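You operate a simulated robot arm through the tools that you are given. There is no shell and no other tool. Be economical: measure what you need, move in short steps, check, and stop when the job is done.

You are at the controls of a simulated robot arm. One attempt, no reset.

TASK
Shut the gate, lock it with the pin and run the blue tray up to it.
Fine: stop the rollers when it arrives.
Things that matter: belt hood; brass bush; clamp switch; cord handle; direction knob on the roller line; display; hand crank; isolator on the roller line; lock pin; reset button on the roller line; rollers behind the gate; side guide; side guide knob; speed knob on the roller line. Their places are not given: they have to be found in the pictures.

It is judged by the outcome, as a careful person would: the job done as asked, and still so three seconds after it is handed in. It fails if anything else is knocked over, pushed out of place, dropped, spilled or broken.

THE ROBOT
A 7-joint arm with a fingered hand, fixed in place. Base frame: the origin is at the foot of the arm, x ahead of it, y to its left, z up. Units: m, rad, N and s.
Its first joint turns from -2.007 to 2.007 rad. Payload 5 kg.
Tool frame: the origin (TCP) lies between the finger pads and is the grasp point; the fingertips stand 0.032 m ahead of it; z points along the fingers, y is the line along which they close. Largest opening 0.16 m; the body of the gripper starts 0.089 m behind the TCP. The gripper is a hand of 4 fingers: y runs from the thumb to the fingers, the wrist lies at [0, 0, -0.267] in the tool frame.
Orientation is told as [roll, pitch, yaw] about the base's x, y, z axes, in that order, counted from this pose: with the fingers straight down and closing along the base's y, the tool's x points along the base's -x, its y along +y and its z along -z.

THE INTERFACE
- The arm moves only by the tool play_rows. Its argument "moves" is a list of rows, each a list of 2 entries, a list of its own where there are three numbers: the turn, a rotation vector about the tool's x, y, z in rad, then the shift along the tool's x, y, z in m. In form: [[[rx, ry, rz], [tx, ty, tz]], ...]. A call has 1 to 8 rows; each row shifts and turns the commanded pose from where the row before left it, along the tool's axes as they then stand. Rows are played at 5 a second. More than 0.05 m and 0.15 rad between two rows, and nothing of the call is played. Where a pose cannot be reached the arm comes as near as it can. A force on the tool above 40 N (or 10 N above the force at the start of the call, whichever is more), or a blocked arm, ends the call early, and 0.2 s more pass. In this call time passes only in rows, and 0.2 s behind the last. The reply holds the time, the measured pose of the TCP, the force on the tool along the base axes, the opening and the grip force, in the units named above and with some noise, with the torque about the TCP (base axes, N m) and any sound that the robot's microphone picked up, and new pictures: "pictures" is both (left out), scene, wrist or none.
- Cameras (640 x 400 px; columns grow to the right, rows downward): "scene" is fixed at [0.4007, 0.6493, 1.7845]; the picture's right is [0.71, 0.71, 0.00], its down [0.58, -0.57, -0.58] and it looks along [-0.41, 0.41, -0.81] (base axes); focal length 214 px, centre (320, 200). "wrist" rides on the gripper at [0.08, -0.004, -0.114] in the tool frame; the picture's right is [0.05, 1.00, 0.00], its down [-0.82, 0.04, -0.58] and it looks along [-0.58, 0.03, 0.82] (tool axes); focal length 265 px, centre (320, 200).
- lift_body(by): slides the trunk up (or, below 0, down) by that many m; the arm rides with it, the base frame stays. It gives what a move gives, with no picture.
- curl_fingers(finger1, finger2, finger3, thumb_bend): sets how far each is bent, from 0 (flat) to 1 (curled in); at 0.3 the hand is open as for a grip, at 0.7 the pads meet at the TCP. One left out holds its place. A second passes; each finger stops where it meets its share of the squeeze, and holds until it gets a number again. It is the only way to open and close the hand. It gives what a move gives, with no picture; readings hold the bend of each and the force on the fingers (four entries, about 0 where the hand has none), thumb and palm.
- pixel_to_xyz(camera, pixels): for up to 12 pixels [column, row] of the newest picture of that camera ("zoom" is the newest enlarged one), the place [x, y, z] in the base frame of the surface seen there, good to about 0.003 m. The clock stands still meanwhile.
- inspect(camera, box): a new picture of the part [left, top, right, bottom] of that camera's present view, enlarged. The clock stands still meanwhile.
- hand_in(): hands the job in; it is judged then, once.

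Go step by step. Measure first, check grasps and placings, and put right what went wrong. The budget is 80 turns and 200 pictures, counting those below and the enlarged ones. Unless the task says otherwise, let go and move clear before handing in, and close with one line.

The tools are called by a JSON object that holds its "fn" and its "kwargs". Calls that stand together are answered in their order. play_rows: Moves the arm, as the interface text tells. Its arguments: {"type":"object","properties":{"moves":{"type":"array","items":{"type":"array"}},"pictures":{"type":"string","enum":["both","scene","wrist","none"]}},"required":["moves"]} The other tools are called the same way: lift_body (by) slides the trunk up or down; curl_fingers (finger1, finger2, finger3, thumb_bend) moves the fingers one by one; pixel_to_xyz (camera, pixels) gives the place of the surface under pixels of a picture; inspect (camera, box) takes an enlarged picture of a part of a camera's view; hand_in () hands the job in.

At the start:

```text
t: 0.0
eef_pos: [0.5819, 0.0456, 1.3526]
tcp_rot: [0.0, -0.001, -0.001]
force: [0.3, 0.9, -0.3]
moment: [-0.01, 0.0, -0.01]
finger_gap: 0.1599
grip_force: 0.0
shape: jaw
bend: [0.3, 0.3, 0.3, 0.3]
finger forces: [0.1, 0.0, 0.0, 0.0, 0.0, 0.0]
trunk travel left (down, up): [-0.85, 0.14]
```

scene: 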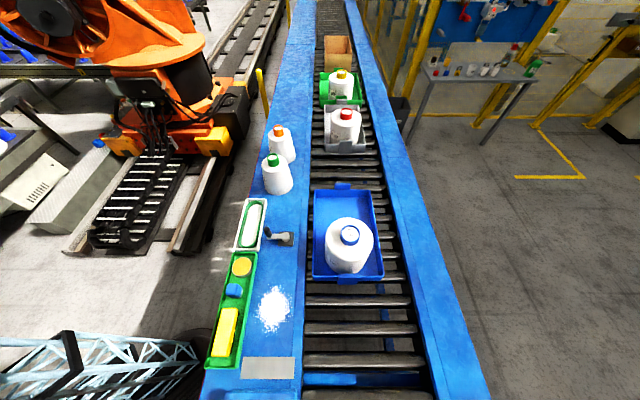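
wrist: 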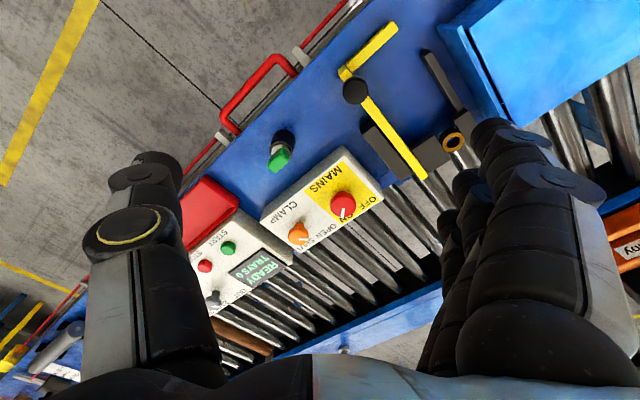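

The wrist picture shows the control panel (mains, clamp, display) around (320,220) and the yellow gate arm near (385,110); the scene shows the blue tray at (345,235). I'll enlarge both and measure first.

{"fn": "inspect", "kwargs": {"camera": "wrist", "box": [180, 10, 500, 210]}}

{"fn": "inspect", "kwargs": {"camera": "wrist", "box": [170, 170, 400, 314]}}

{"fn": "inspect", "kwargs": {"camera": "scene", "box": [190, 170, 510, 400]}}

{"fn": "pixel_to_xyz", "kwargs": {"camera": "wrist", "pixels": [[356, 92], [395, 28], [425, 178], [453, 142], [280, 158], [342, 205], [299, 232], [228, 248], [205, 266], [255, 270], [215, 299], [265, 75]]}}

{"fn": "pixel_to_xyz", "kwargs": {"camera": "scene", "pixels": [[345, 187], [345, 280], [320, 277], [383, 275], [315, 195], [375, 193], [349, 235], [285, 238], [255, 225], [272, 310], [268, 368], [360, 360]]}}

```text
2.00 times, centred on (340, 110) of wrist
```

zoom: 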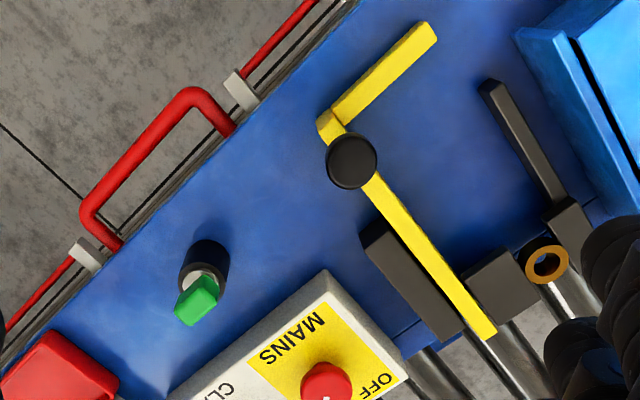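

```text
2.78 times, centred on (285, 242) of wrist
```

zoom: 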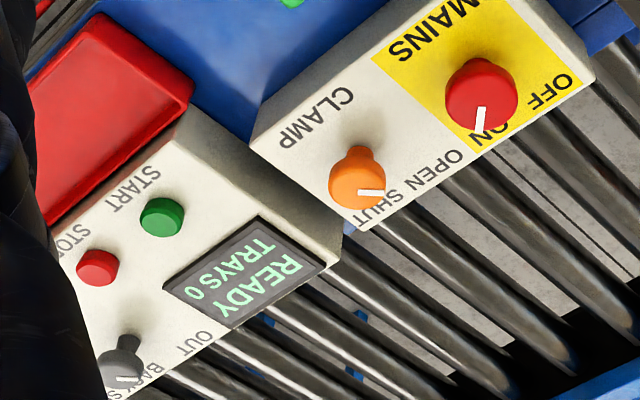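

```text
1.74 times, centred on (350, 285) of scene
```

zoom: 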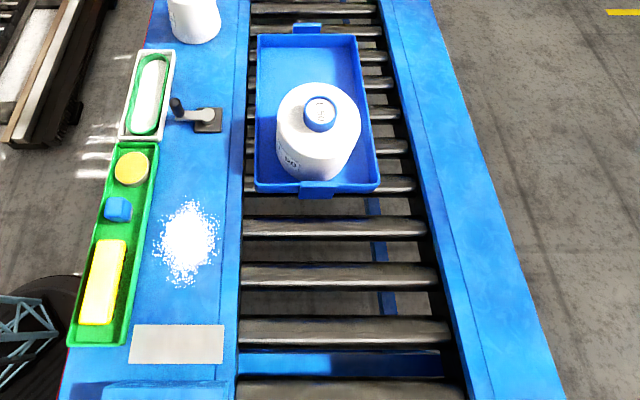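

```text
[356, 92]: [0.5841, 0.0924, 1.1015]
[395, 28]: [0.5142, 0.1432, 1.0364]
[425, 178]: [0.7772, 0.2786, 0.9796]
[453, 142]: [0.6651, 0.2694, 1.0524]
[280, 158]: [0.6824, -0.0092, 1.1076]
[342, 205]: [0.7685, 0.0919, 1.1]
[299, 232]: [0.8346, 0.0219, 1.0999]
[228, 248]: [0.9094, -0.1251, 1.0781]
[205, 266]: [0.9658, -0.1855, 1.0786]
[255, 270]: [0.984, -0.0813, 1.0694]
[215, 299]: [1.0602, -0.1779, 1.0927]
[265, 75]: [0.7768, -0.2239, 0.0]
```

```text
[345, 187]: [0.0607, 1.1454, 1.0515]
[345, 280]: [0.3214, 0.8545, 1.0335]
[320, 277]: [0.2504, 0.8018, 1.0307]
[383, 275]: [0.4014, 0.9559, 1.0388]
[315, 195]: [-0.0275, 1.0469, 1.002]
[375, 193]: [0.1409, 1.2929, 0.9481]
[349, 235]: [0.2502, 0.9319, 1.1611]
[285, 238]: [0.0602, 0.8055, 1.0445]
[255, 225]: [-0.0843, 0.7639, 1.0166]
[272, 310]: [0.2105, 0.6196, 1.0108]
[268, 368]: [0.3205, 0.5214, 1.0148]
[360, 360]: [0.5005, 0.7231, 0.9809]
```

The line runs diagonally (toward +x, −y), with the panel at about (0.77..1.06, 0.09..−0.18) and the bush at about (0.665,0.27). I'll turn the hand 45° to the line to see the gate region more squarely.

{"fn": "play_rows", "kwargs": {"moves": [[[0, 0, -0.13], [0.02, 0, -0.02]], [[0, 0, -0.13], [0.02, 0, -0.02]], [[0, 0, -0.13], [0.02, 0, -0.02]], [[0, 0, -0.13], [0.02, 0, -0.01]], [[0, 0, -0.13], [0, 0, -0.01]], [[0, 0, -0.13], [0, 0, 0]]]}}

```text
t: 1.4
eef_pos: [0.5031, 0.0286, 1.4326]
tcp_rot: [0.0, 0.0, 0.783]
force: [-0.5, -0.2, 1.1]
moment: [0.02, 0.01, -0.01]
finger_gap: 0.1596
grip_force: 0.0
shape: jaw
bend: [0.3, 0.3, 0.3, 0.3]
finger forces: [0.0, 0.0, 0.0, 0.0, 0.0, 0.0]
trunk travel left (down, up): [-0.85, 0.14]
```

scene: 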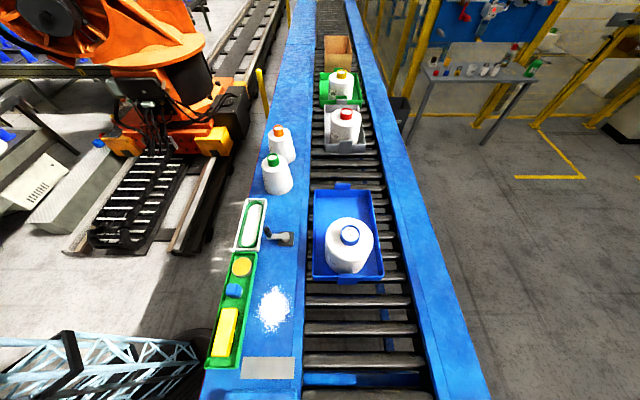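
wrist: 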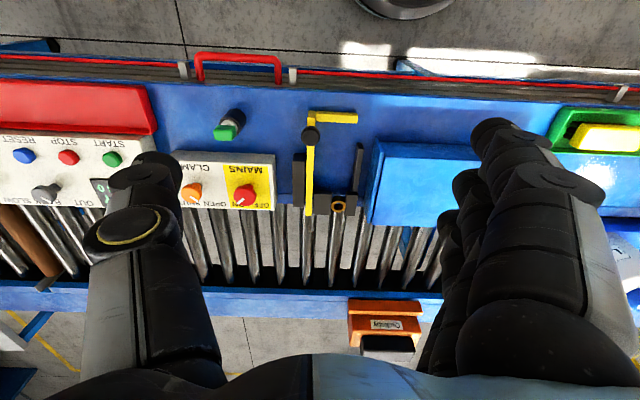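

The view now shows the row of controls at the table's near edge and the yellow bar with black knob at (310,135). I'll enlarge it and also measure.

{"fn": "inspect", "kwargs": {"camera": "wrist", "box": [180, 80, 440, 240]}}

{"fn": "inspect", "kwargs": {"camera": "wrist", "box": [0, 70, 210, 310]}}

{"fn": "pixel_to_xyz", "kwargs": {"camera": "wrist", "pixels": [[310, 132], [352, 118], [309, 210], [337, 207], [228, 132], [358, 150], [298, 160], [298, 197], [354, 200], [245, 195], [193, 192], [310, 170]]}}

{"fn": "pixel_to_xyz", "kwargs": {"camera": "wrist", "pixels": [[112, 158], [68, 157], [23, 156], [45, 190], [240, 60], [420, 180], [290, 290], [310, 120], [324, 195], [340, 192], [328, 208], [75, 105]]}}

```text
2.46 times, centred on (310, 160) of wrist
```

zoom: 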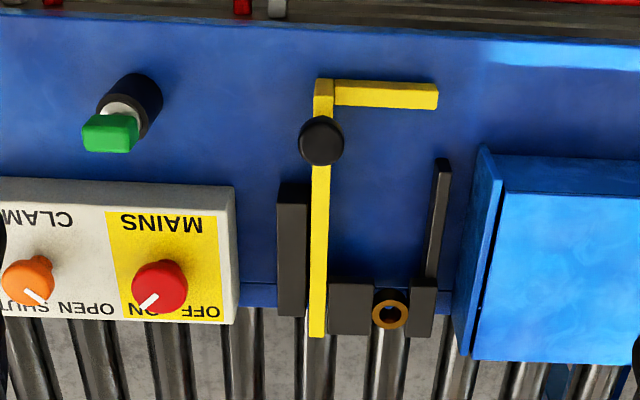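

```text
1.67 times, centred on (105, 190) of wrist
```

zoom: 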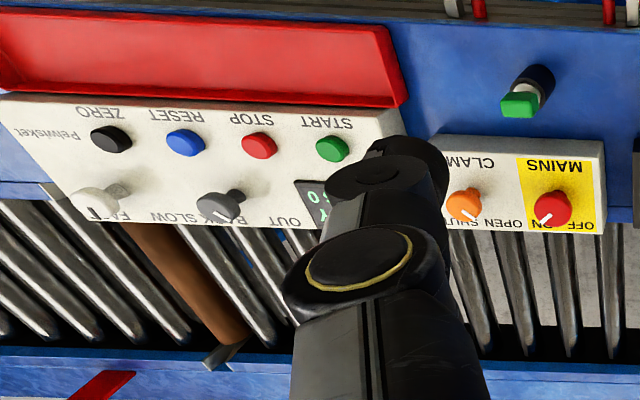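

```text
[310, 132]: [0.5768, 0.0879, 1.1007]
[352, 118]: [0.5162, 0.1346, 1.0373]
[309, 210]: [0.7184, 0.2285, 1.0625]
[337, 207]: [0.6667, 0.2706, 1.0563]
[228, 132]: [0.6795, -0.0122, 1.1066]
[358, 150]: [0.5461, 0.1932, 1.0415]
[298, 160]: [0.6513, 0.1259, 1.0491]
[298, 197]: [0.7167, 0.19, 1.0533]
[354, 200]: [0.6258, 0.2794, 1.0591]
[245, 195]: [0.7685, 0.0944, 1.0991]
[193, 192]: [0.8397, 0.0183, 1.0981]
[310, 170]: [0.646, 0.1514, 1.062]
```

```text
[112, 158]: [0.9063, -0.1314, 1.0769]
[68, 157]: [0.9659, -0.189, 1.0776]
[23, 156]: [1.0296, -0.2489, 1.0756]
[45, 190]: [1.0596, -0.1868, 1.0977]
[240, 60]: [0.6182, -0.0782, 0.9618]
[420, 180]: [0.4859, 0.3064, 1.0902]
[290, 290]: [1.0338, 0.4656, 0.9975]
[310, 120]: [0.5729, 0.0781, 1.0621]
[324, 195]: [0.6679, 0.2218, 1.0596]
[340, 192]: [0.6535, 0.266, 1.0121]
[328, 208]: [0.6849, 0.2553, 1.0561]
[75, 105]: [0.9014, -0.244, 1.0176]
```

The yellow bar (310,170) with the black knob lies across the near edge beside two grey blocks and the bush at (337,207). I need a closer view to understand how it moves, so I'll go down toward it.

{"fn": "play_rows", "kwargs": {"moves": [[[0, 0, 0], [0.0, 0.01, 0.04]], [[0, 0, 0], [0, 0.01, 0.04]], [[0, 0, 0], [0, 0, 0.04]], [[0, 0, 0], [0, 0, 0.03]]], "pictures": "wrist"}}

{"fn": "inspect", "kwargs": {"camera": "wrist", "box": [200, 60, 440, 220]}}

{"fn": "inspect", "kwargs": {"camera": "wrist", "box": [180, 200, 460, 390]}}

```text
t: 2.4
eef_pos: [0.4899, 0.0443, 1.2824]
tcp_rot: [-0.001, -0.001, 0.78]
force: [0.3, -0.6, -0.2]
moment: [0.0, 0.0, 0.0]
finger_gap: 0.1598
grip_force: 0.1
shape: jaw
bend: [0.3, 0.3, 0.3, 0.3]
finger forces: [0.0, 0.0, 0.0, 0.0, 0.0, 0.0]
trunk travel left (down, up): [-0.85, 0.14]
```

wrist: 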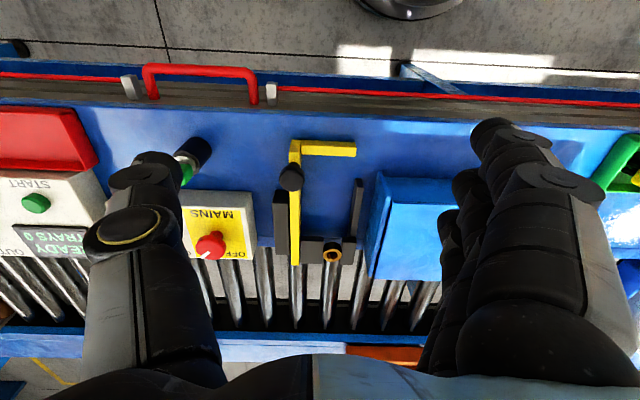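

```text
2.50 times, centred on (320, 140) of wrist
```

zoom: 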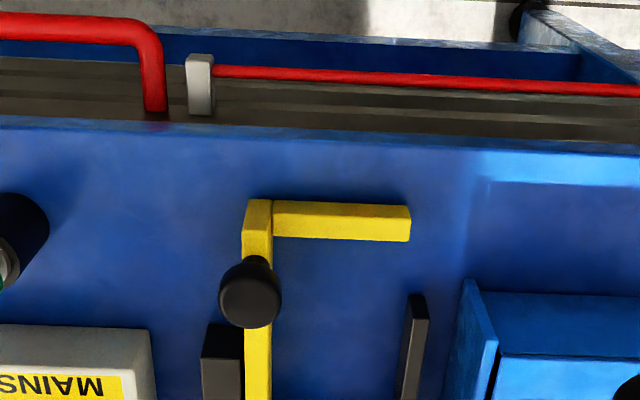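

```text
2.11 times, centred on (320, 295) of wrist
```

zoom: 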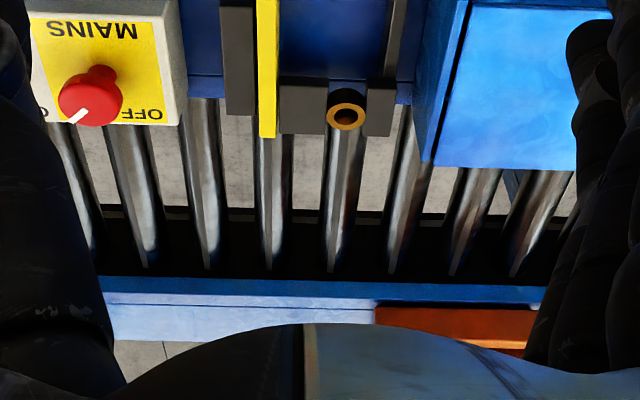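

The bush opens upward at (332,252), between two grey blocks. I'll take a tight enlargement and measure points on the bar, arm and blocks.

{"fn": "inspect", "kwargs": {"camera": "wrist", "box": [265, 130, 375, 280]}}

{"fn": "pixel_to_xyz", "kwargs": {"camera": "wrist", "pixels": [[355, 144], [355, 154], [303, 150], [295, 145], [295, 200], [294, 262], [280, 200], [280, 250], [358, 185], [346, 250], [312, 245], [332, 245]]}}

{"fn": "pixel_to_xyz", "kwargs": {"camera": "wrist", "pixels": [[332, 252], [325, 252], [340, 253], [332, 261], [312, 258], [312, 240], [346, 263], [292, 172], [325, 200], [325, 232], [294, 310], [190, 168]]}}

```text
2.67 times, centred on (320, 205) of wrist
```

zoom: 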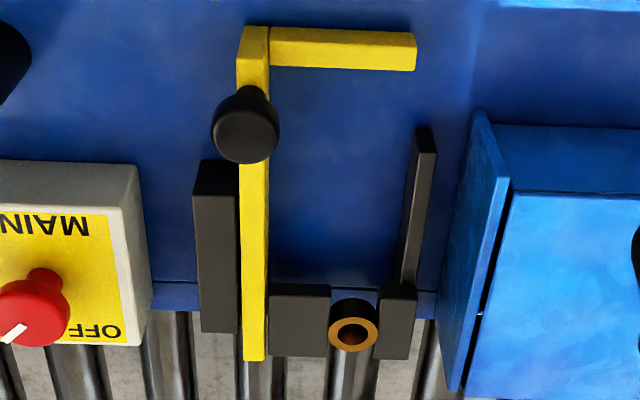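

```text
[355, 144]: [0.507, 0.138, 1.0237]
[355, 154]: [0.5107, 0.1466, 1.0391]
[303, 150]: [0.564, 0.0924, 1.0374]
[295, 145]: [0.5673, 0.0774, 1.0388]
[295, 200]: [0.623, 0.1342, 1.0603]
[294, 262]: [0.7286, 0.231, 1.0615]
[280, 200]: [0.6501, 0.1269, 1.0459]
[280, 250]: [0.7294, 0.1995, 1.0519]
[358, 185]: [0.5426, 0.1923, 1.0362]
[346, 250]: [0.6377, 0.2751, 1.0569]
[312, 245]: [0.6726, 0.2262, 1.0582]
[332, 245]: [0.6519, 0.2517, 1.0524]
```

```text
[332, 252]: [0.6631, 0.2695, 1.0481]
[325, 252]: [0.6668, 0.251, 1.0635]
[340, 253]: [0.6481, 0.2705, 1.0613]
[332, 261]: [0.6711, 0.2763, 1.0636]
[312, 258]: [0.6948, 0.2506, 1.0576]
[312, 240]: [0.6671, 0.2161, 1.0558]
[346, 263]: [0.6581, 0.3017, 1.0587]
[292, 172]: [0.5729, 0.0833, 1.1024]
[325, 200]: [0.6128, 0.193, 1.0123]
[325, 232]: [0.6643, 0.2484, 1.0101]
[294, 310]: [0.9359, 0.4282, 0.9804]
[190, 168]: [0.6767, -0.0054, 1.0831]
```

The arm of the L runs between two rails (280,200) and (358,185), so the yellow bar looks like a slide gate pushed across the line, with the bush hole vertical at about (0.660,0.264). Next I'll look at the control panel and pin from above.

{"fn": "play_rows", "kwargs": {"moves": [[[0, 0, 0], [0, -0.04, -0.02]], [[0, 0, 0], [0, -0.045, -0.01]], [[0, 0, 0], [0, -0.045, 0]], [[0, 0, 0], [0, -0.045, 0]], [[0, 0, 0], [0, -0.045, 0]], [[0, 0, 0], [0, -0.045, 0]]], "pictures": "wrist"}}

{"fn": "inspect", "kwargs": {"camera": "wrist", "box": [180, 80, 450, 300]}}

```text
t: 3.8
eef_pos: [0.6756, -0.1464, 1.3115]
tcp_rot: [0.001, 0.001, 0.779]
force: [0.0, 1.1, 0.5]
moment: [0.03, 0.04, 0.0]
finger_gap: 0.16
grip_force: 0.0
shape: jaw
bend: [0.3, 0.3, 0.3, 0.3]
finger forces: [0.1, 0.1, 0.1, 0.0, 0.0, 0.0]
trunk travel left (down, up): [-0.85, 0.14]
```

wrist: 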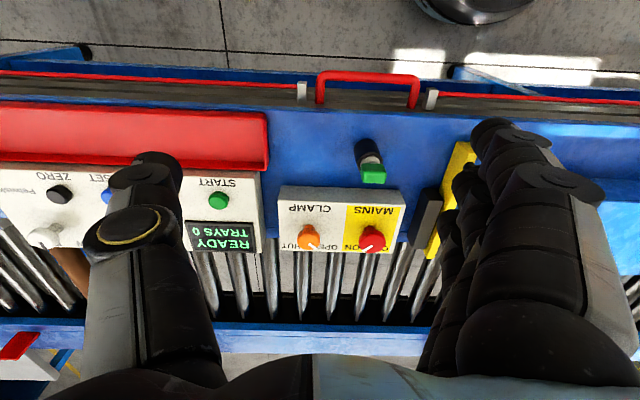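

```text
1.82 times, centred on (315, 190) of wrist
```

zoom: 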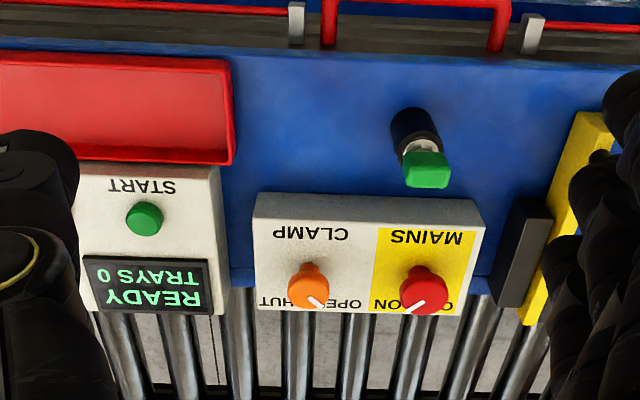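

Mains points to ON and the clamp to OPEN; the pin with green handle stands at (372,170). I'll measure the pin and shift further to see the direction and speed knobs.

{"fn": "inspect", "kwargs": {"camera": "wrist", "box": [330, 120, 420, 200]}}

{"fn": "pixel_to_xyz", "kwargs": {"camera": "wrist", "pixels": [[363, 168], [384, 168], [373, 163], [373, 170], [373, 180], [370, 155], [369, 146], [356, 150], [380, 145], [360, 180], [217, 200], [387, 180]]}}

{"fn": "play_rows", "kwargs": {"moves": [[[0, 0, 0], [0, -0.045, -0.01]], [[0, 0, 0], [0, -0.045, 0]], [[0, 0, 0], [0, -0.045, 0]], [[0, 0, 0], [0, -0.045, 0]], [[0, 0, 0], [0, -0.03, 0]]], "pictures": "wrist"}}

{"fn": "inspect", "kwargs": {"camera": "wrist", "box": [160, 80, 450, 290]}}

```text
5.00 times, centred on (375, 160) of wrist
```

zoom: 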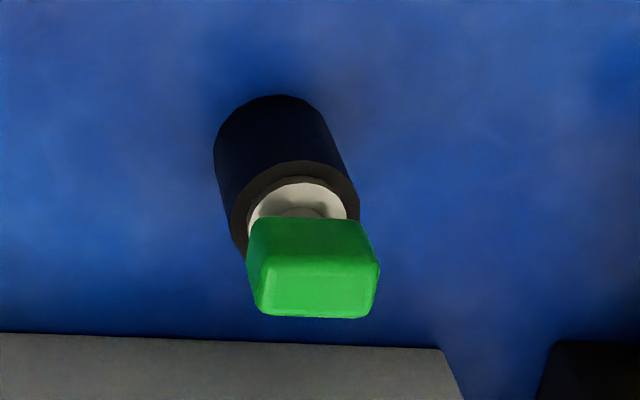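

```text
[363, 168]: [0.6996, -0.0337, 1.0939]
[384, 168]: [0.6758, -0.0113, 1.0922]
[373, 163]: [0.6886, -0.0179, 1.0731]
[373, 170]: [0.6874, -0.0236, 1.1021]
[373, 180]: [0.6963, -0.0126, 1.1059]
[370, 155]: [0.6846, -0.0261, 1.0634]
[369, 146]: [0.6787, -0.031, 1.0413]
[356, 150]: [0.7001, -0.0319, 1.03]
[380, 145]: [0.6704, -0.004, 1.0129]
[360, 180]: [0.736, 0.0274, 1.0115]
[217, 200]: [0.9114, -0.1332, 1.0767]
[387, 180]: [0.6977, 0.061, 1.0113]
```

```text
t: 5.0
eef_pos: [0.825, -0.2939, 1.3215]
tcp_rot: [0.001, 0.0, 0.779]
force: [0.1, -1.4, 0.8]
moment: [0.01, 0.02, 0.01]
finger_gap: 0.1599
grip_force: 0.0
shape: jaw
bend: [0.3, 0.3, 0.3, 0.3]
finger forces: [0.0, 0.0, 0.0, 0.0, 0.1, 0.0]
trunk travel left (down, up): [-0.85, 0.14]
```

wrist: 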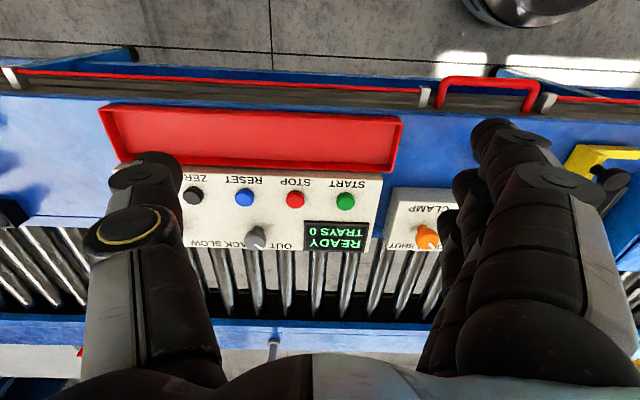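

```text
1.90 times, centred on (305, 185) of wrist
```

zoom: 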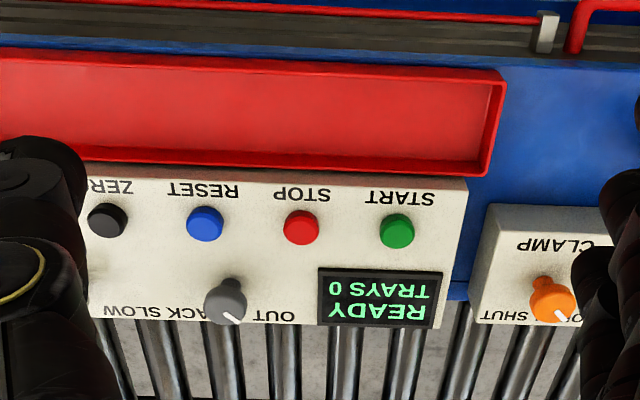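

Direction points to OUT, display READY, pin handle centre is about (0.692,−0.018, top 1.106). I have not yet found the side guide and its knob, so I'll go back up and look across at the far side of the line.

{"fn": "play_rows", "kwargs": {"moves": [[[0, 0, 0], [0, 0.045, -0.02]], [[0, 0, 0], [0, 0.045, -0.02]], [[0, 0, 0], [0, 0.045, -0.02]], [[0, 0.1, 0], [0, 0.045, -0.02]], [[0, 0.1, 0], [0, 0.045, -0.02]], [[0, 0.1, 0], [0, 0.045, 0]], [[0, 0, 0], [0, 0.045, 0]]], "pictures": "wrist"}}

```text
t: 6.6
eef_pos: [0.5994, -0.0694, 1.4245]
tcp_rot: [-0.004, 0.302, 0.779]
force: [-0.1, 1.1, 1.0]
moment: [-0.02, -0.08, 0.02]
finger_gap: 0.1597
grip_force: 0.0
shape: jaw
bend: [0.3, 0.3, 0.3, 0.3]
finger forces: [0.1, 0.1, 0.1, 0.0, 0.0, 0.0]
trunk travel left (down, up): [-0.85, 0.14]
```

wrist: 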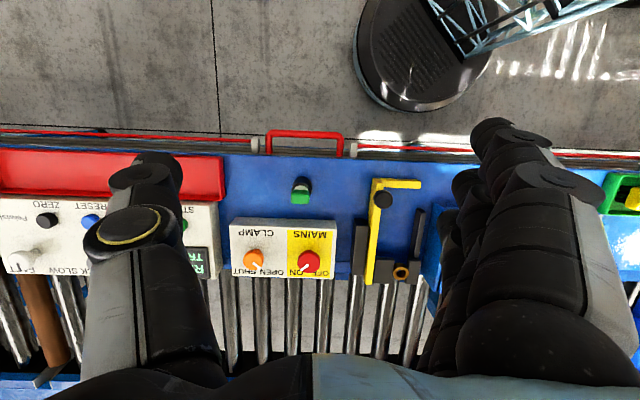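

That tilt went toward the robot; I'll tilt the other way to see the far side.

{"fn": "play_rows", "kwargs": {"moves": [[[0, -0.14, 0], [0, 0.02, 0]], [[0, -0.14, 0], [0, 0.02, 0]], [[0, -0.14, 0], [0, 0.02, 0]], [[0, -0.14, 0], [0, 0.02, 0]], [[0, -0.14, 0], [0, 0, 0]], [[0, -0.14, 0], [0, 0, 0]]], "pictures": "wrist"}}

{"fn": "inspect", "kwargs": {"camera": "wrist", "box": [180, 80, 480, 300]}}

```text
t: 8.2
eef_pos: [0.5359, 0.0764, 1.4119]
tcp_rot: [0.015, -0.48, 0.954]
force: [-1.0, -0.9, 0.1]
moment: [-0.05, -0.07, -0.06]
finger_gap: 0.1599
grip_force: 0.0
shape: jaw
bend: [0.3, 0.3, 0.3, 0.3]
finger forces: [0.0, 0.0, 0.0, 0.0, 0.0, 0.0]
out of reach, approached as far as the arm can: row 6
trunk travel left (down, up): [-0.85, 0.14]
stopped in row 6: the arm was blocked; the commanded pose is now the measured one
```

wrist: 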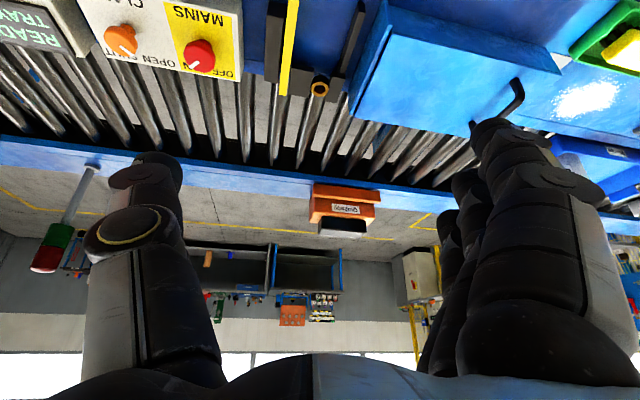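

```text
1.82 times, centred on (330, 190) of wrist
```

zoom: 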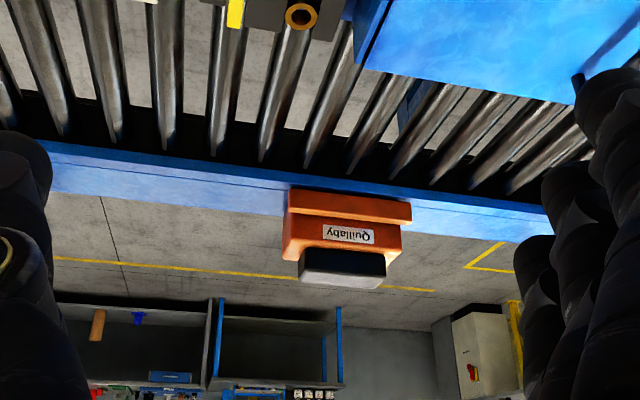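

A black lever shows at (515,95) near the blue hood. I'll measure it and the hood's outline before returning to the slide.

{"fn": "pixel_to_xyz", "kwargs": {"camera": "wrist", "pixels": [[515, 88], [518, 105], [480, 122], [395, 60], [370, 115], [560, 70], [345, 190], [318, 88], [287, 90], [330, 160], [590, 100], [470, 60]]}}

{"fn": "inspect", "kwargs": {"camera": "wrist", "box": [340, 0, 640, 190]}}

{"fn": "inspect", "kwargs": {"camera": "scene", "box": [210, 180, 450, 400]}}

```text
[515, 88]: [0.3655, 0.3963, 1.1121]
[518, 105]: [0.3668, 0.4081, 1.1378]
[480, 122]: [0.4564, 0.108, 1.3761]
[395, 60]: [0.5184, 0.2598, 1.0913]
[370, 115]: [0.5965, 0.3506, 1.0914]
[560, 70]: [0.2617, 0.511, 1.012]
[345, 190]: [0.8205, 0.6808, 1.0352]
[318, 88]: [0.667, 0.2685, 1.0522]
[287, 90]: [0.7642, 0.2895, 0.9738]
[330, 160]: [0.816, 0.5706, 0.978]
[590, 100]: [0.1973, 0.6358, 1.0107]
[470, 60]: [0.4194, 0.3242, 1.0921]
```

```text
2.11 times, centred on (490, 95) of wrist
```

zoom: 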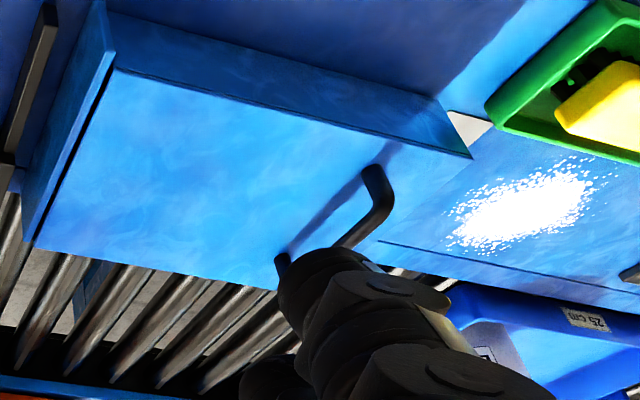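

```text
1.82 times, centred on (330, 290) of scene
```

zoom: 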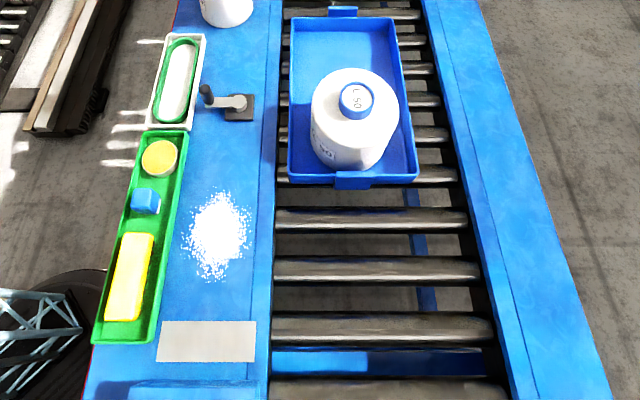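

The hood sits on the deck only (far edge v≈0.67), clear of the tray's lane. I'll unwind the tilt to point straight down, yaw 45°, before going to the gate's black knob.

{"fn": "play_rows", "kwargs": {"moves": [[[0, 0.12, 0], [0, 0, 0]], [[0, 0.12, 0], [0, 0, 0]], [[0, 0.12, 0], [0, 0, 0]], [[0, 0.12, 0], [0, 0, 0]], [[0, 0, 0.085], [0, 0, 0]], [[0, 0, 0.085], [0, 0, 0]], [[0, 0, 0], [0, 0, 0]]], "pictures": "none"}}

```text
t: 9.8
eef_pos: [0.5383, 0.0748, 1.4117]
tcp_rot: [0.015, 0.004, 0.791]
force: [-0.2, -0.4, -0.3]
moment: [0.02, -0.02, -0.01]
finger_gap: 0.1599
grip_force: 0.0
shape: jaw
bend: [0.3, 0.3, 0.3, 0.3]
finger forces: [0.0, 0.0, 0.0, 0.0, 0.1, 0.1]
trunk travel left (down, up): [-0.85, 0.14]
```

Pointing down now. I'll move over the knob at (0.577,0.088) and down to z≈1.17, and check with a picture.

{"fn": "play_rows", "kwargs": {"moves": [[[0.015, -0.004, 0.006], [-0.02, -0.01, 0.03]], [[0, 0, 0], [-0.0167, -0.008, 0.045]], [[0, 0, 0], [0, 0, 0.045]], [[0, 0, 0], [0, 0, 0.045]], [[0, 0, 0], [0, 0, 0.04]], [[0, 0, 0], [0, 0, 0.03]]], "pictures": "wrist"}}

{"fn": "inspect", "kwargs": {"camera": "wrist", "box": [180, 60, 480, 340]}}

```text
t: 11.2
eef_pos: [0.5779, 0.0886, 1.1756]
tcp_rot: [0.002, 0.001, 0.786]
force: [0.0, -0.7, -0.1]
moment: [0.01, 0.01, 0.04]
finger_gap: 0.16
grip_force: 0.1
shape: jaw
bend: [0.3, 0.3, 0.3, 0.3]
finger forces: [0.0, 0.1, 0.1, 0.0, 0.0, 0.1]
trunk travel left (down, up): [-0.85, 0.14]
```

wrist: 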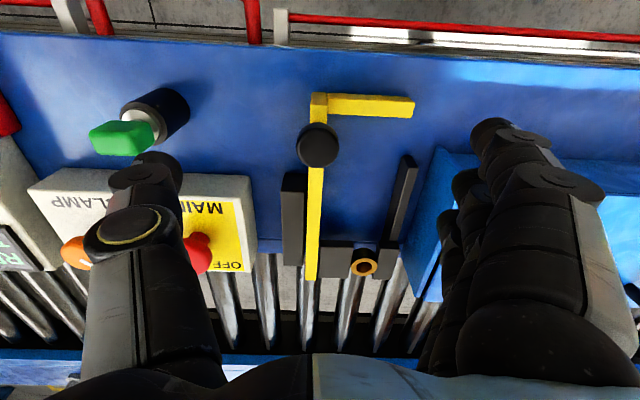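

```text
1.43 times, centred on (330, 200) of wrist
```

zoom: 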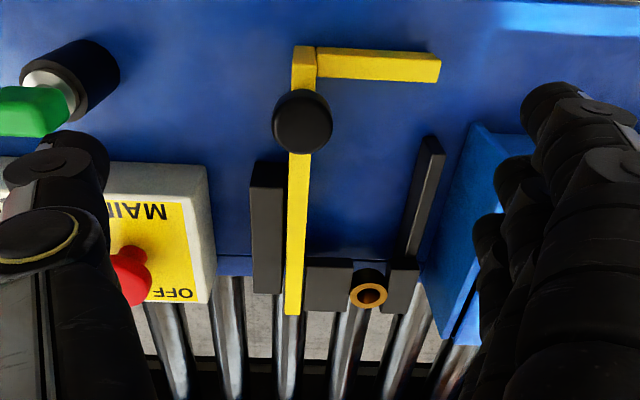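

The knob is at (318,145). I'll measure it exactly before going down on it.

{"fn": "pixel_to_xyz", "kwargs": {"camera": "wrist", "pixels": [[318, 133], [318, 145], [300, 145], [337, 145], [318, 162], [318, 98], [410, 108], [365, 269], [355, 268], [376, 268], [330, 262], [388, 262]]}}

```text
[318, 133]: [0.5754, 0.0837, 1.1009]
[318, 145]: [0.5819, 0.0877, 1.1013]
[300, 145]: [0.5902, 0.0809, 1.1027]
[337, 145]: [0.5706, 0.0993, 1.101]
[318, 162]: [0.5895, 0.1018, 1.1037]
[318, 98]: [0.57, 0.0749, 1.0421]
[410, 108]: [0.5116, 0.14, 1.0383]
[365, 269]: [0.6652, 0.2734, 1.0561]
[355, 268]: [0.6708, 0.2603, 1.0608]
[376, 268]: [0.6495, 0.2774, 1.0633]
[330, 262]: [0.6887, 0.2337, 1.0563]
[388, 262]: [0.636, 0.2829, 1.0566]
```

Knob centre ≈(0.5805,0.0905), about 0.028 wide, top 1.102. I'll go down so the pads sit at its head and close.

{"fn": "play_rows", "kwargs": {"moves": [[[0, 0, 0], [-0.003, 0, 0.03]], [[0, 0, 0], [0, 0, 0.03]], [[0, 0, 0], [0, 0, 0.0205]]], "pictures": "none"}}

{"fn": "curl_fingers", "kwargs": {"finger1": 0.66, "finger2": 0.66, "finger3": 0.66, "thumb_bend": 0.66}}

{"fn": "inspect", "kwargs": {"camera": "wrist", "box": [180, 40, 480, 340]}}

```text
t: 12.0
eef_pos: [0.5803, 0.0911, 1.0952]
tcp_rot: [-0.002, 0.002, 0.784]
force: [0.4, -0.6, 0.4]
moment: [-0.01, 0.04, 0.03]
finger_gap: 0.16
grip_force: 0.1
shape: jaw
bend: [0.3, 0.3, 0.3, 0.3]
finger forces: [0.0, 0.0, 0.1, 0.0, 0.0, 0.1]
trunk travel left (down, up): [-0.85, 0.14]
```

```text
t: 13.0
eef_pos: [0.5804, 0.0925, 1.0964]
tcp_rot: [0.0, -0.003, 0.783]
force: [2.5, -1.9, -2.5]
moment: [-0.03, 0.01, 0.0]
finger_gap: 0.0366
grip_force: 1.6
shape: fingers
bend: [0.66, 0.66, 0.66, 0.65]
finger forces: [0.0, 0.0, 0.0, 0.0, 3.8, 0.0]
trunk travel left (down, up): [-0.85, 0.14]
```

```text
1.33 times, centred on (330, 190) of wrist
```

zoom: 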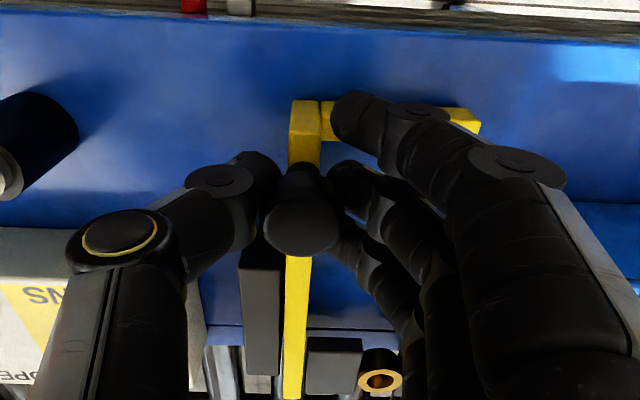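

Thumb touches (3.8 N), fingers not yet. I'll close the fingers onto the knob.

{"fn": "curl_fingers", "kwargs": {"finger1": 0.8, "finger2": 0.8, "finger3": 0.8, "thumb_bend": 0.72}}

{"fn": "inspect", "kwargs": {"camera": "wrist", "box": [180, 40, 480, 340]}}

```text
t: 14.0
eef_pos: [0.5801, 0.0895, 1.0958]
tcp_rot: [-0.001, 0.001, 0.782]
force: [4.7, -5.2, -10.3]
moment: [0.07, 0.16, 0.0]
finger_gap: 0.0224
grip_force: 11.3
shape: fingers
bend: [0.8, 0.69, 0.8, 0.67]
finger forces: [0.0, 6.7, 0.0, 0.0, 15.9, 0.0]
trunk travel left (down, up): [-0.85, 0.14]
```

```text
1.33 times, centred on (330, 190) of wrist
```

zoom: 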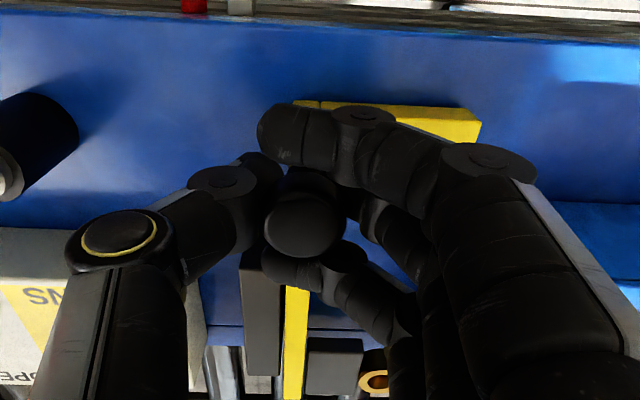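

The knob is caged: one finger behind, one ahead, thumb and middle gripping. I'll push it across the line (tool −x) gently.

{"fn": "play_rows", "kwargs": {"moves": [[[0, 0, 0], [-0.01, 0, 0]], [[0, 0, 0], [-0.015, 0, 0]], [[0, 0, 0], [-0.015, 0, 0]]], "pictures": "wrist"}}

```text
t: 14.8
eef_pos: [0.6096, 0.1218, 1.095]
tcp_rot: [0.0, -0.003, 0.787]
force: [4.6, -2.8, -12.3]
moment: [0.15, 0.18, 0.02]
finger_gap: 0.022
grip_force: 10.9
shape: fingers
bend: [0.8, 0.69, 0.8, 0.67]
finger forces: [0.0, 6.8, 0.1, 0.0, 15.6, 0.0]
trunk travel left (down, up): [-0.85, 0.14]
```

wrist: 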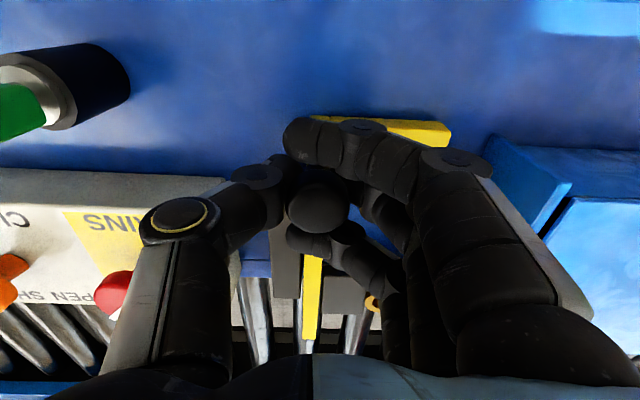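

The gate slides along with little force. I'll continue.

{"fn": "play_rows", "kwargs": {"moves": [[[0, 0, 0], [-0.015, 0, 0]], [[0, 0, 0], [-0.015, 0, 0]], [[0, 0, 0], [-0.015, 0, 0]], [[0, 0, 0], [-0.015, 0, 0]]], "pictures": "wrist"}}

```text
t: 15.8
eef_pos: [0.6524, 0.1629, 1.0966]
tcp_rot: [0.002, 0.0, 0.784]
force: [4.0, -0.6, -12.8]
moment: [0.17, 0.17, 0.0]
finger_gap: 0.0221
grip_force: 11.1
shape: fingers
bend: [0.8, 0.69, 0.8, 0.67]
finger forces: [0.0, 7.3, 0.0, 0.0, 14.4, 0.0]
trunk travel left (down, up): [-0.85, 0.14]
```

wrist: 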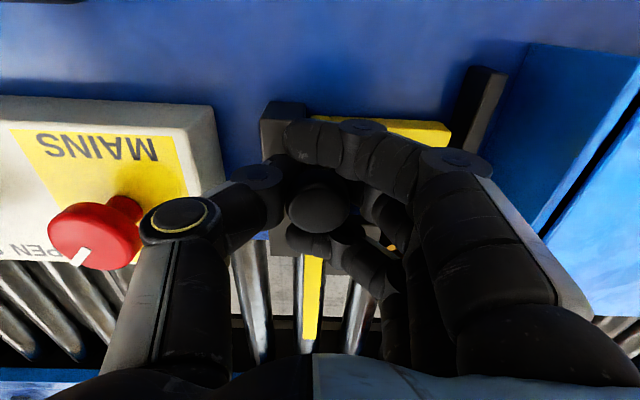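

Sliding on, but the thumb knuckle at (178,215) looks close to the red mains knob at (100,235); I'll measure the clearance.

{"fn": "pixel_to_xyz", "kwargs": {"camera": "wrist", "pixels": [[145, 220], [160, 215], [150, 250], [135, 320], [100, 235], [130, 225], [130, 205], [215, 180], [235, 180], [215, 130], [270, 115], [430, 130]]}}

```text
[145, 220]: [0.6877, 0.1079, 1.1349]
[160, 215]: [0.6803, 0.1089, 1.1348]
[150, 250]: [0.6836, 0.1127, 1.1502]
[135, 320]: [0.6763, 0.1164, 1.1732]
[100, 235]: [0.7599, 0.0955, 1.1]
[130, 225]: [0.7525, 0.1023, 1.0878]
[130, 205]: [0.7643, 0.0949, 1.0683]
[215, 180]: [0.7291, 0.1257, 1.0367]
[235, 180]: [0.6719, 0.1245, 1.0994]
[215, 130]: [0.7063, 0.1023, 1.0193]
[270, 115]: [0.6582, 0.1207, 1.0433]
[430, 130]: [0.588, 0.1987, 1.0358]
```

5 cm clearance, fine. I'll continue the push in small steps until it stops.

{"fn": "play_rows", "kwargs": {"moves": [[[0, 0, 0], [-0.012, 0, 0]], [[0, 0, 0], [-0.012, 0, 0]], [[0, 0, 0], [-0.012, 0, 0]], [[0, 0, 0], [-0.012, 0, 0]], [[0, 0, 0], [-0.012, 0, 0]]], "pictures": "wrist"}}

```text
t: 17.0
eef_pos: [0.6959, 0.2059, 1.0955]
tcp_rot: [0.0, -0.001, 0.784]
force: [2.0, -3.5, -8.9]
moment: [0.15, 0.14, 0.02]
finger_gap: 0.0221
grip_force: 11.1
shape: fingers
bend: [0.8, 0.69, 0.8, 0.67]
finger forces: [0.1, 7.8, 0.1, 0.0, 13.7, 0.0]
trunk travel left (down, up): [-0.85, 0.14]
```

wrist: 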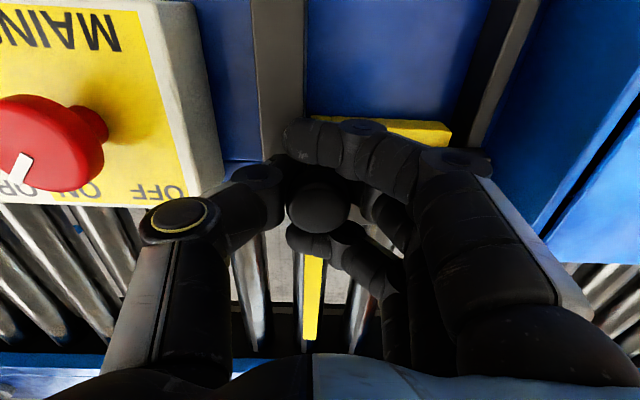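

The arm of the L reached the blocks and still moves freely. I'll carry on in small steps watching force.

{"fn": "play_rows", "kwargs": {"moves": [[[0, 0, 0], [-0.01, 0, 0]], [[0, 0, 0], [-0.01, 0, 0]], [[0, 0, 0], [-0.008, 0, 0]], [[0, 0, 0], [-0.008, 0, 0]]], "pictures": "wrist"}}

```text
t: 18.0
eef_pos: [0.721, 0.2301, 1.0951]
tcp_rot: [0.0, -0.002, 0.784]
force: [3.2, -3.6, -10.6]
moment: [0.18, 0.14, -0.01]
finger_gap: 0.0221
grip_force: 11.4
shape: fingers
bend: [0.8, 0.69, 0.8, 0.67]
finger forces: [0.0, 7.6, 0.0, 0.0, 14.4, 0.0]
trunk travel left (down, up): [-0.85, 0.14]
```

wrist: 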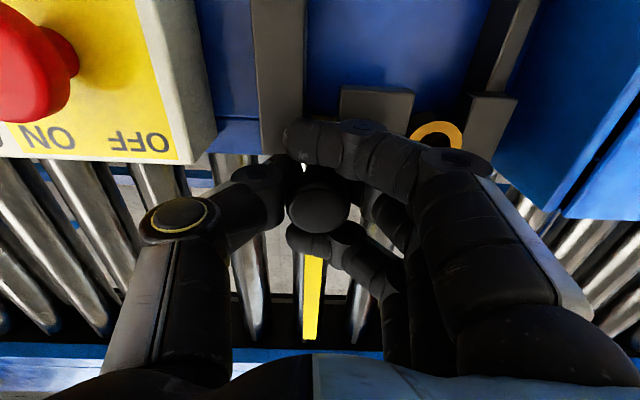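

The L's arm has gone under the bush, as hoped (hole line-up nearly there). I'll push a few mm more to find the end stop.

{"fn": "play_rows", "kwargs": {"moves": [[[0, 0, 0], [-0.003, 0, 0]], [[0, 0, 0], [-0.003, 0, 0]], [[0, 0, 0], [-0.003, 0, 0]]], "pictures": "none"}}

{"fn": "inspect", "kwargs": {"camera": "wrist", "box": [240, 60, 520, 240]}}

```text
t: 18.8
eef_pos: [0.7267, 0.235, 1.0941]
tcp_rot: [0.001, -0.001, 0.786]
force: [0.8, -3.4, -7.7]
moment: [0.11, 0.19, -0.02]
finger_gap: 0.0219
grip_force: 10.8
shape: fingers
bend: [0.8, 0.69, 0.8, 0.67]
finger forces: [0.0, 7.9, 0.1, 0.1, 14.2, 0.0]
trunk travel left (down, up): [-0.85, 0.14]
```

```text
2.22 times, centred on (380, 150) of wrist
```

zoom: 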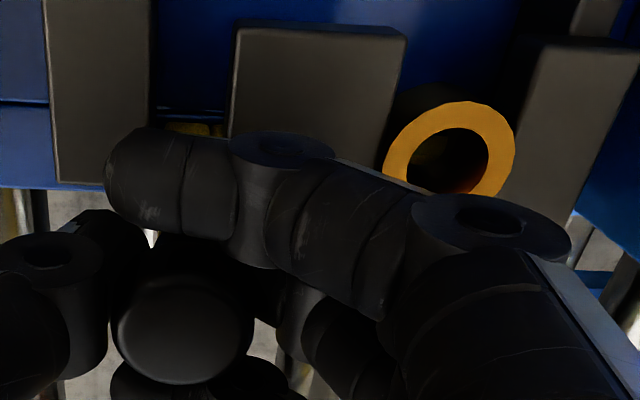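

No stop yet; a little further in 3 mm steps.

{"fn": "play_rows", "kwargs": {"moves": [[[0, 0, 0], [-0.003, 0, 0]], [[0, 0, 0], [-0.003, 0, 0]]], "pictures": "none"}}

```text
t: 19.4
eef_pos: [0.7299, 0.2404, 1.0963]
tcp_rot: [0.0, 0.0, 0.784]
force: [2.4, -5.1, -8.6]
moment: [0.1, 0.15, -0.02]
finger_gap: 0.022
grip_force: 11.4
shape: fingers
bend: [0.8, 0.69, 0.8, 0.67]
finger forces: [0.0, 7.6, 0.1, 0.0, 14.6, 0.0]
trunk travel left (down, up): [-0.85, 0.14]
```

Travel is now about 0.212 m with no stop felt. I'll release gently, rise and look down into the bush to see whether a hole in the arm lines up.

{"fn": "curl_fingers", "kwargs": {"finger1": 0.4, "finger2": 0.4, "finger3": 0.4, "thumb_bend": 0.4}}

{"fn": "play_rows", "kwargs": {"moves": [[[0, 0, 0], [0, 0, -0.03]], [[0, 0, 0], [0.02, 0, -0.045]], [[0, 0, 0], [0.04, 0, -0.03]], [[0, 0, 0], [0.04, 0.02, 0]], [[0, 0, 0], [0.02, 0.02, 0]]], "pictures": "wrist"}}

{"fn": "inspect", "kwargs": {"camera": "wrist", "box": [240, 160, 400, 300]}}

```text
t: 20.4
eef_pos: [0.7305, 0.2402, 1.0969]
tcp_rot: [-0.003, -0.001, 0.782]
force: [5.8, -2.5, 7.2]
moment: [0.05, 0.15, 0.03]
finger_gap: 0.1059
grip_force: 4.5
shape: fingers
bend: [0.63, 0.4, 0.4, 0.4]
finger forces: [8.8, 0.0, 0.0, 0.0, 0.0, 0.0]
trunk travel left (down, up): [-0.85, 0.14]
```

```text
t: 21.6
eef_pos: [0.6162, 0.1841, 1.2012]
tcp_rot: [-0.003, -0.001, 0.784]
force: [-1.1, -0.1, 0.9]
moment: [-0.02, -0.06, -0.01]
finger_gap: 0.1307
grip_force: 0.0
shape: fingers
bend: [0.4, 0.4, 0.4, 0.4]
finger forces: [0.0, 0.1, 0.1, 0.1, 0.1, 0.0]
trunk travel left (down, up): [-0.85, 0.14]
```

wrist: 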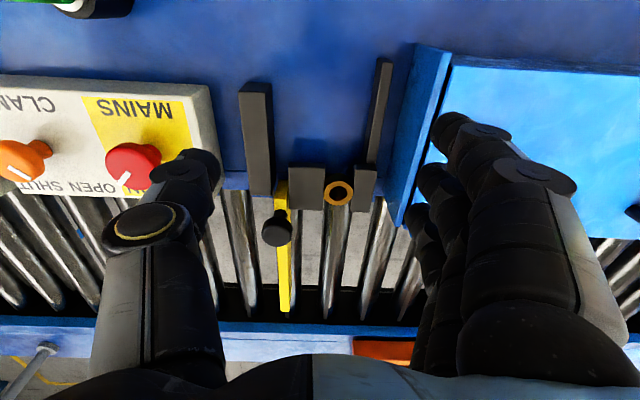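

```text
2.86 times, centred on (320, 230) of wrist
```

zoom: 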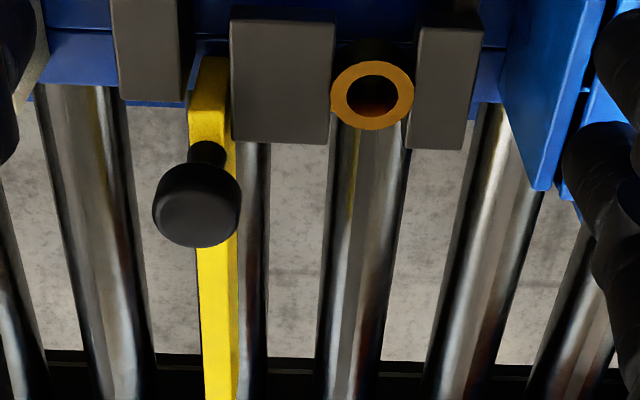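

The gate now reaches across and the arm is under the bush. I'll look straight down through the bush by moving over it and tilting.

{"fn": "play_rows", "kwargs": {"moves": [[[0, 0, 0], [-0.045, 0.013, -0.01]], [[0, 0, 0], [-0.043, 0.0125, 0]], [[0, 0.125, 0], [0, 0, 0]], [[0, 0.125, 0], [0, 0, 0]], [[0, 0.125, 0], [0, 0, 0]], [[0, 0.125, 0], [0, 0, 0]], [[0, 0.115, 0], [0, 0, 0]]], "pictures": "wrist"}}

{"fn": "inspect", "kwargs": {"camera": "wrist", "box": [240, 120, 400, 260]}}

```text
t: 23.2
eef_pos: [0.6604, 0.2643, 1.2115]
tcp_rot: [-0.001, 0.617, 0.784]
force: [-0.4, -0.4, -0.3]
moment: [-0.04, 0.01, -0.03]
finger_gap: 0.1307
grip_force: 0.0
shape: fingers
bend: [0.4, 0.4, 0.4, 0.4]
finger forces: [0.0, 0.0, 0.1, 0.1, 0.1, 0.0]
trunk travel left (down, up): [-0.85, 0.14]
```

wrist: 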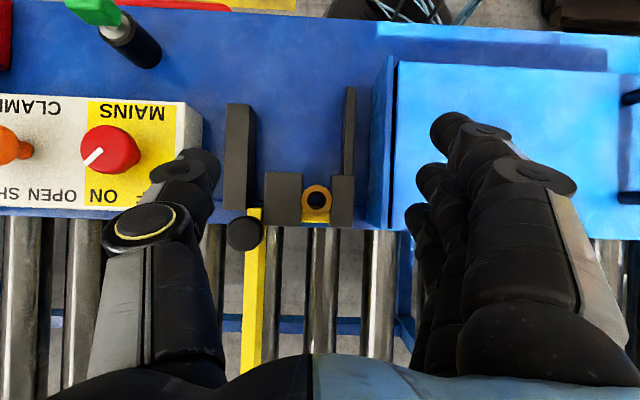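

```text
2.86 times, centred on (320, 190) of wrist
```

zoom: 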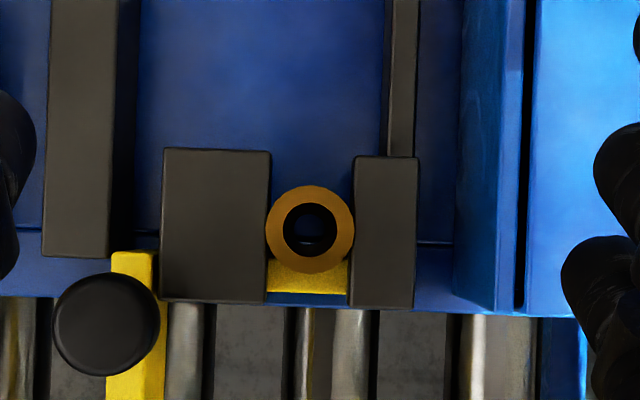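

From above, the yellow arm shows past the bush (zoom rows 258–293), so it seems overshot. I'll zoom into the hole.

{"fn": "inspect", "kwargs": {"camera": "wrist", "box": [296, 178, 340, 230]}}

{"fn": "pixel_to_xyz", "kwargs": {"camera": "wrist", "pixels": [[317, 200], [317, 187], [317, 213], [304, 200], [329, 200], [317, 217], [317, 222], [317, 204], [245, 230], [254, 215], [252, 365], [316, 196]]}}

```text
7.69 times, centred on (318, 204) of wrist
```

zoom: 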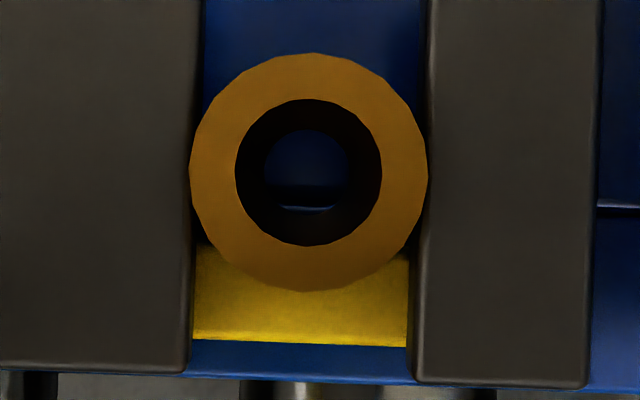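

```text
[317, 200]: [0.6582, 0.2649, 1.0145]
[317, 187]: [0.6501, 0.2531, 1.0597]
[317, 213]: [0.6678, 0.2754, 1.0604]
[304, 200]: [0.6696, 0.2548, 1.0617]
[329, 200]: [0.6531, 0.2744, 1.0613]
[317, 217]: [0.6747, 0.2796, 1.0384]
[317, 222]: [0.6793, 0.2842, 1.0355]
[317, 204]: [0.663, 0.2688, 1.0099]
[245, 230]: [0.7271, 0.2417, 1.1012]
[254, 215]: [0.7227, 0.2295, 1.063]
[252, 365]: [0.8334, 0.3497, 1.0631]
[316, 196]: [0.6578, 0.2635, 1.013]
```

Looking through the bush I see deck (z≈1.013), and the solid yellow arm (no hole) lies just past it, so the pin drops in behind the arm. To be sure the gate is fully shut, I'll regrip the knob and push to any end stop before pinning.

{"fn": "play_rows", "kwargs": {"moves": [[[0, -0.125, 0], [0, 0, 0]], [[0, -0.125, 0], [0, 0, 0]], [[0, -0.125, 0], [0, 0, 0]], [[0, -0.125, 0], [0, 0, 0]], [[0, -0.117, 0], [0, 0, 0]], [[0, 0, 0], [-0.0165, -0.033, 0]], [[0, 0, 0], [-0.016, -0.0336, 0.0]]], "pictures": "wrist"}}

```text
t: 24.8
eef_pos: [0.7317, 0.239, 1.2113]
tcp_rot: [0.0, -0.003, 0.785]
force: [0.1, 0.7, -0.2]
moment: [0.02, 0.0, -0.02]
finger_gap: 0.1307
grip_force: 0.0
shape: fingers
bend: [0.4, 0.4, 0.4, 0.4]
finger forces: [0.0, 0.0, 0.0, 0.1, 0.0, 0.0]
trunk travel left (down, up): [-0.85, 0.14]
```

wrist: 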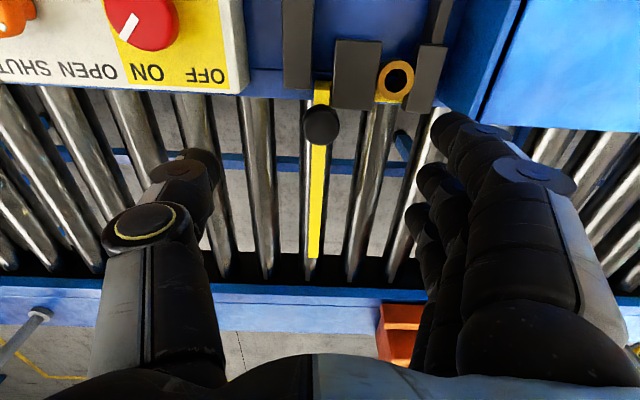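

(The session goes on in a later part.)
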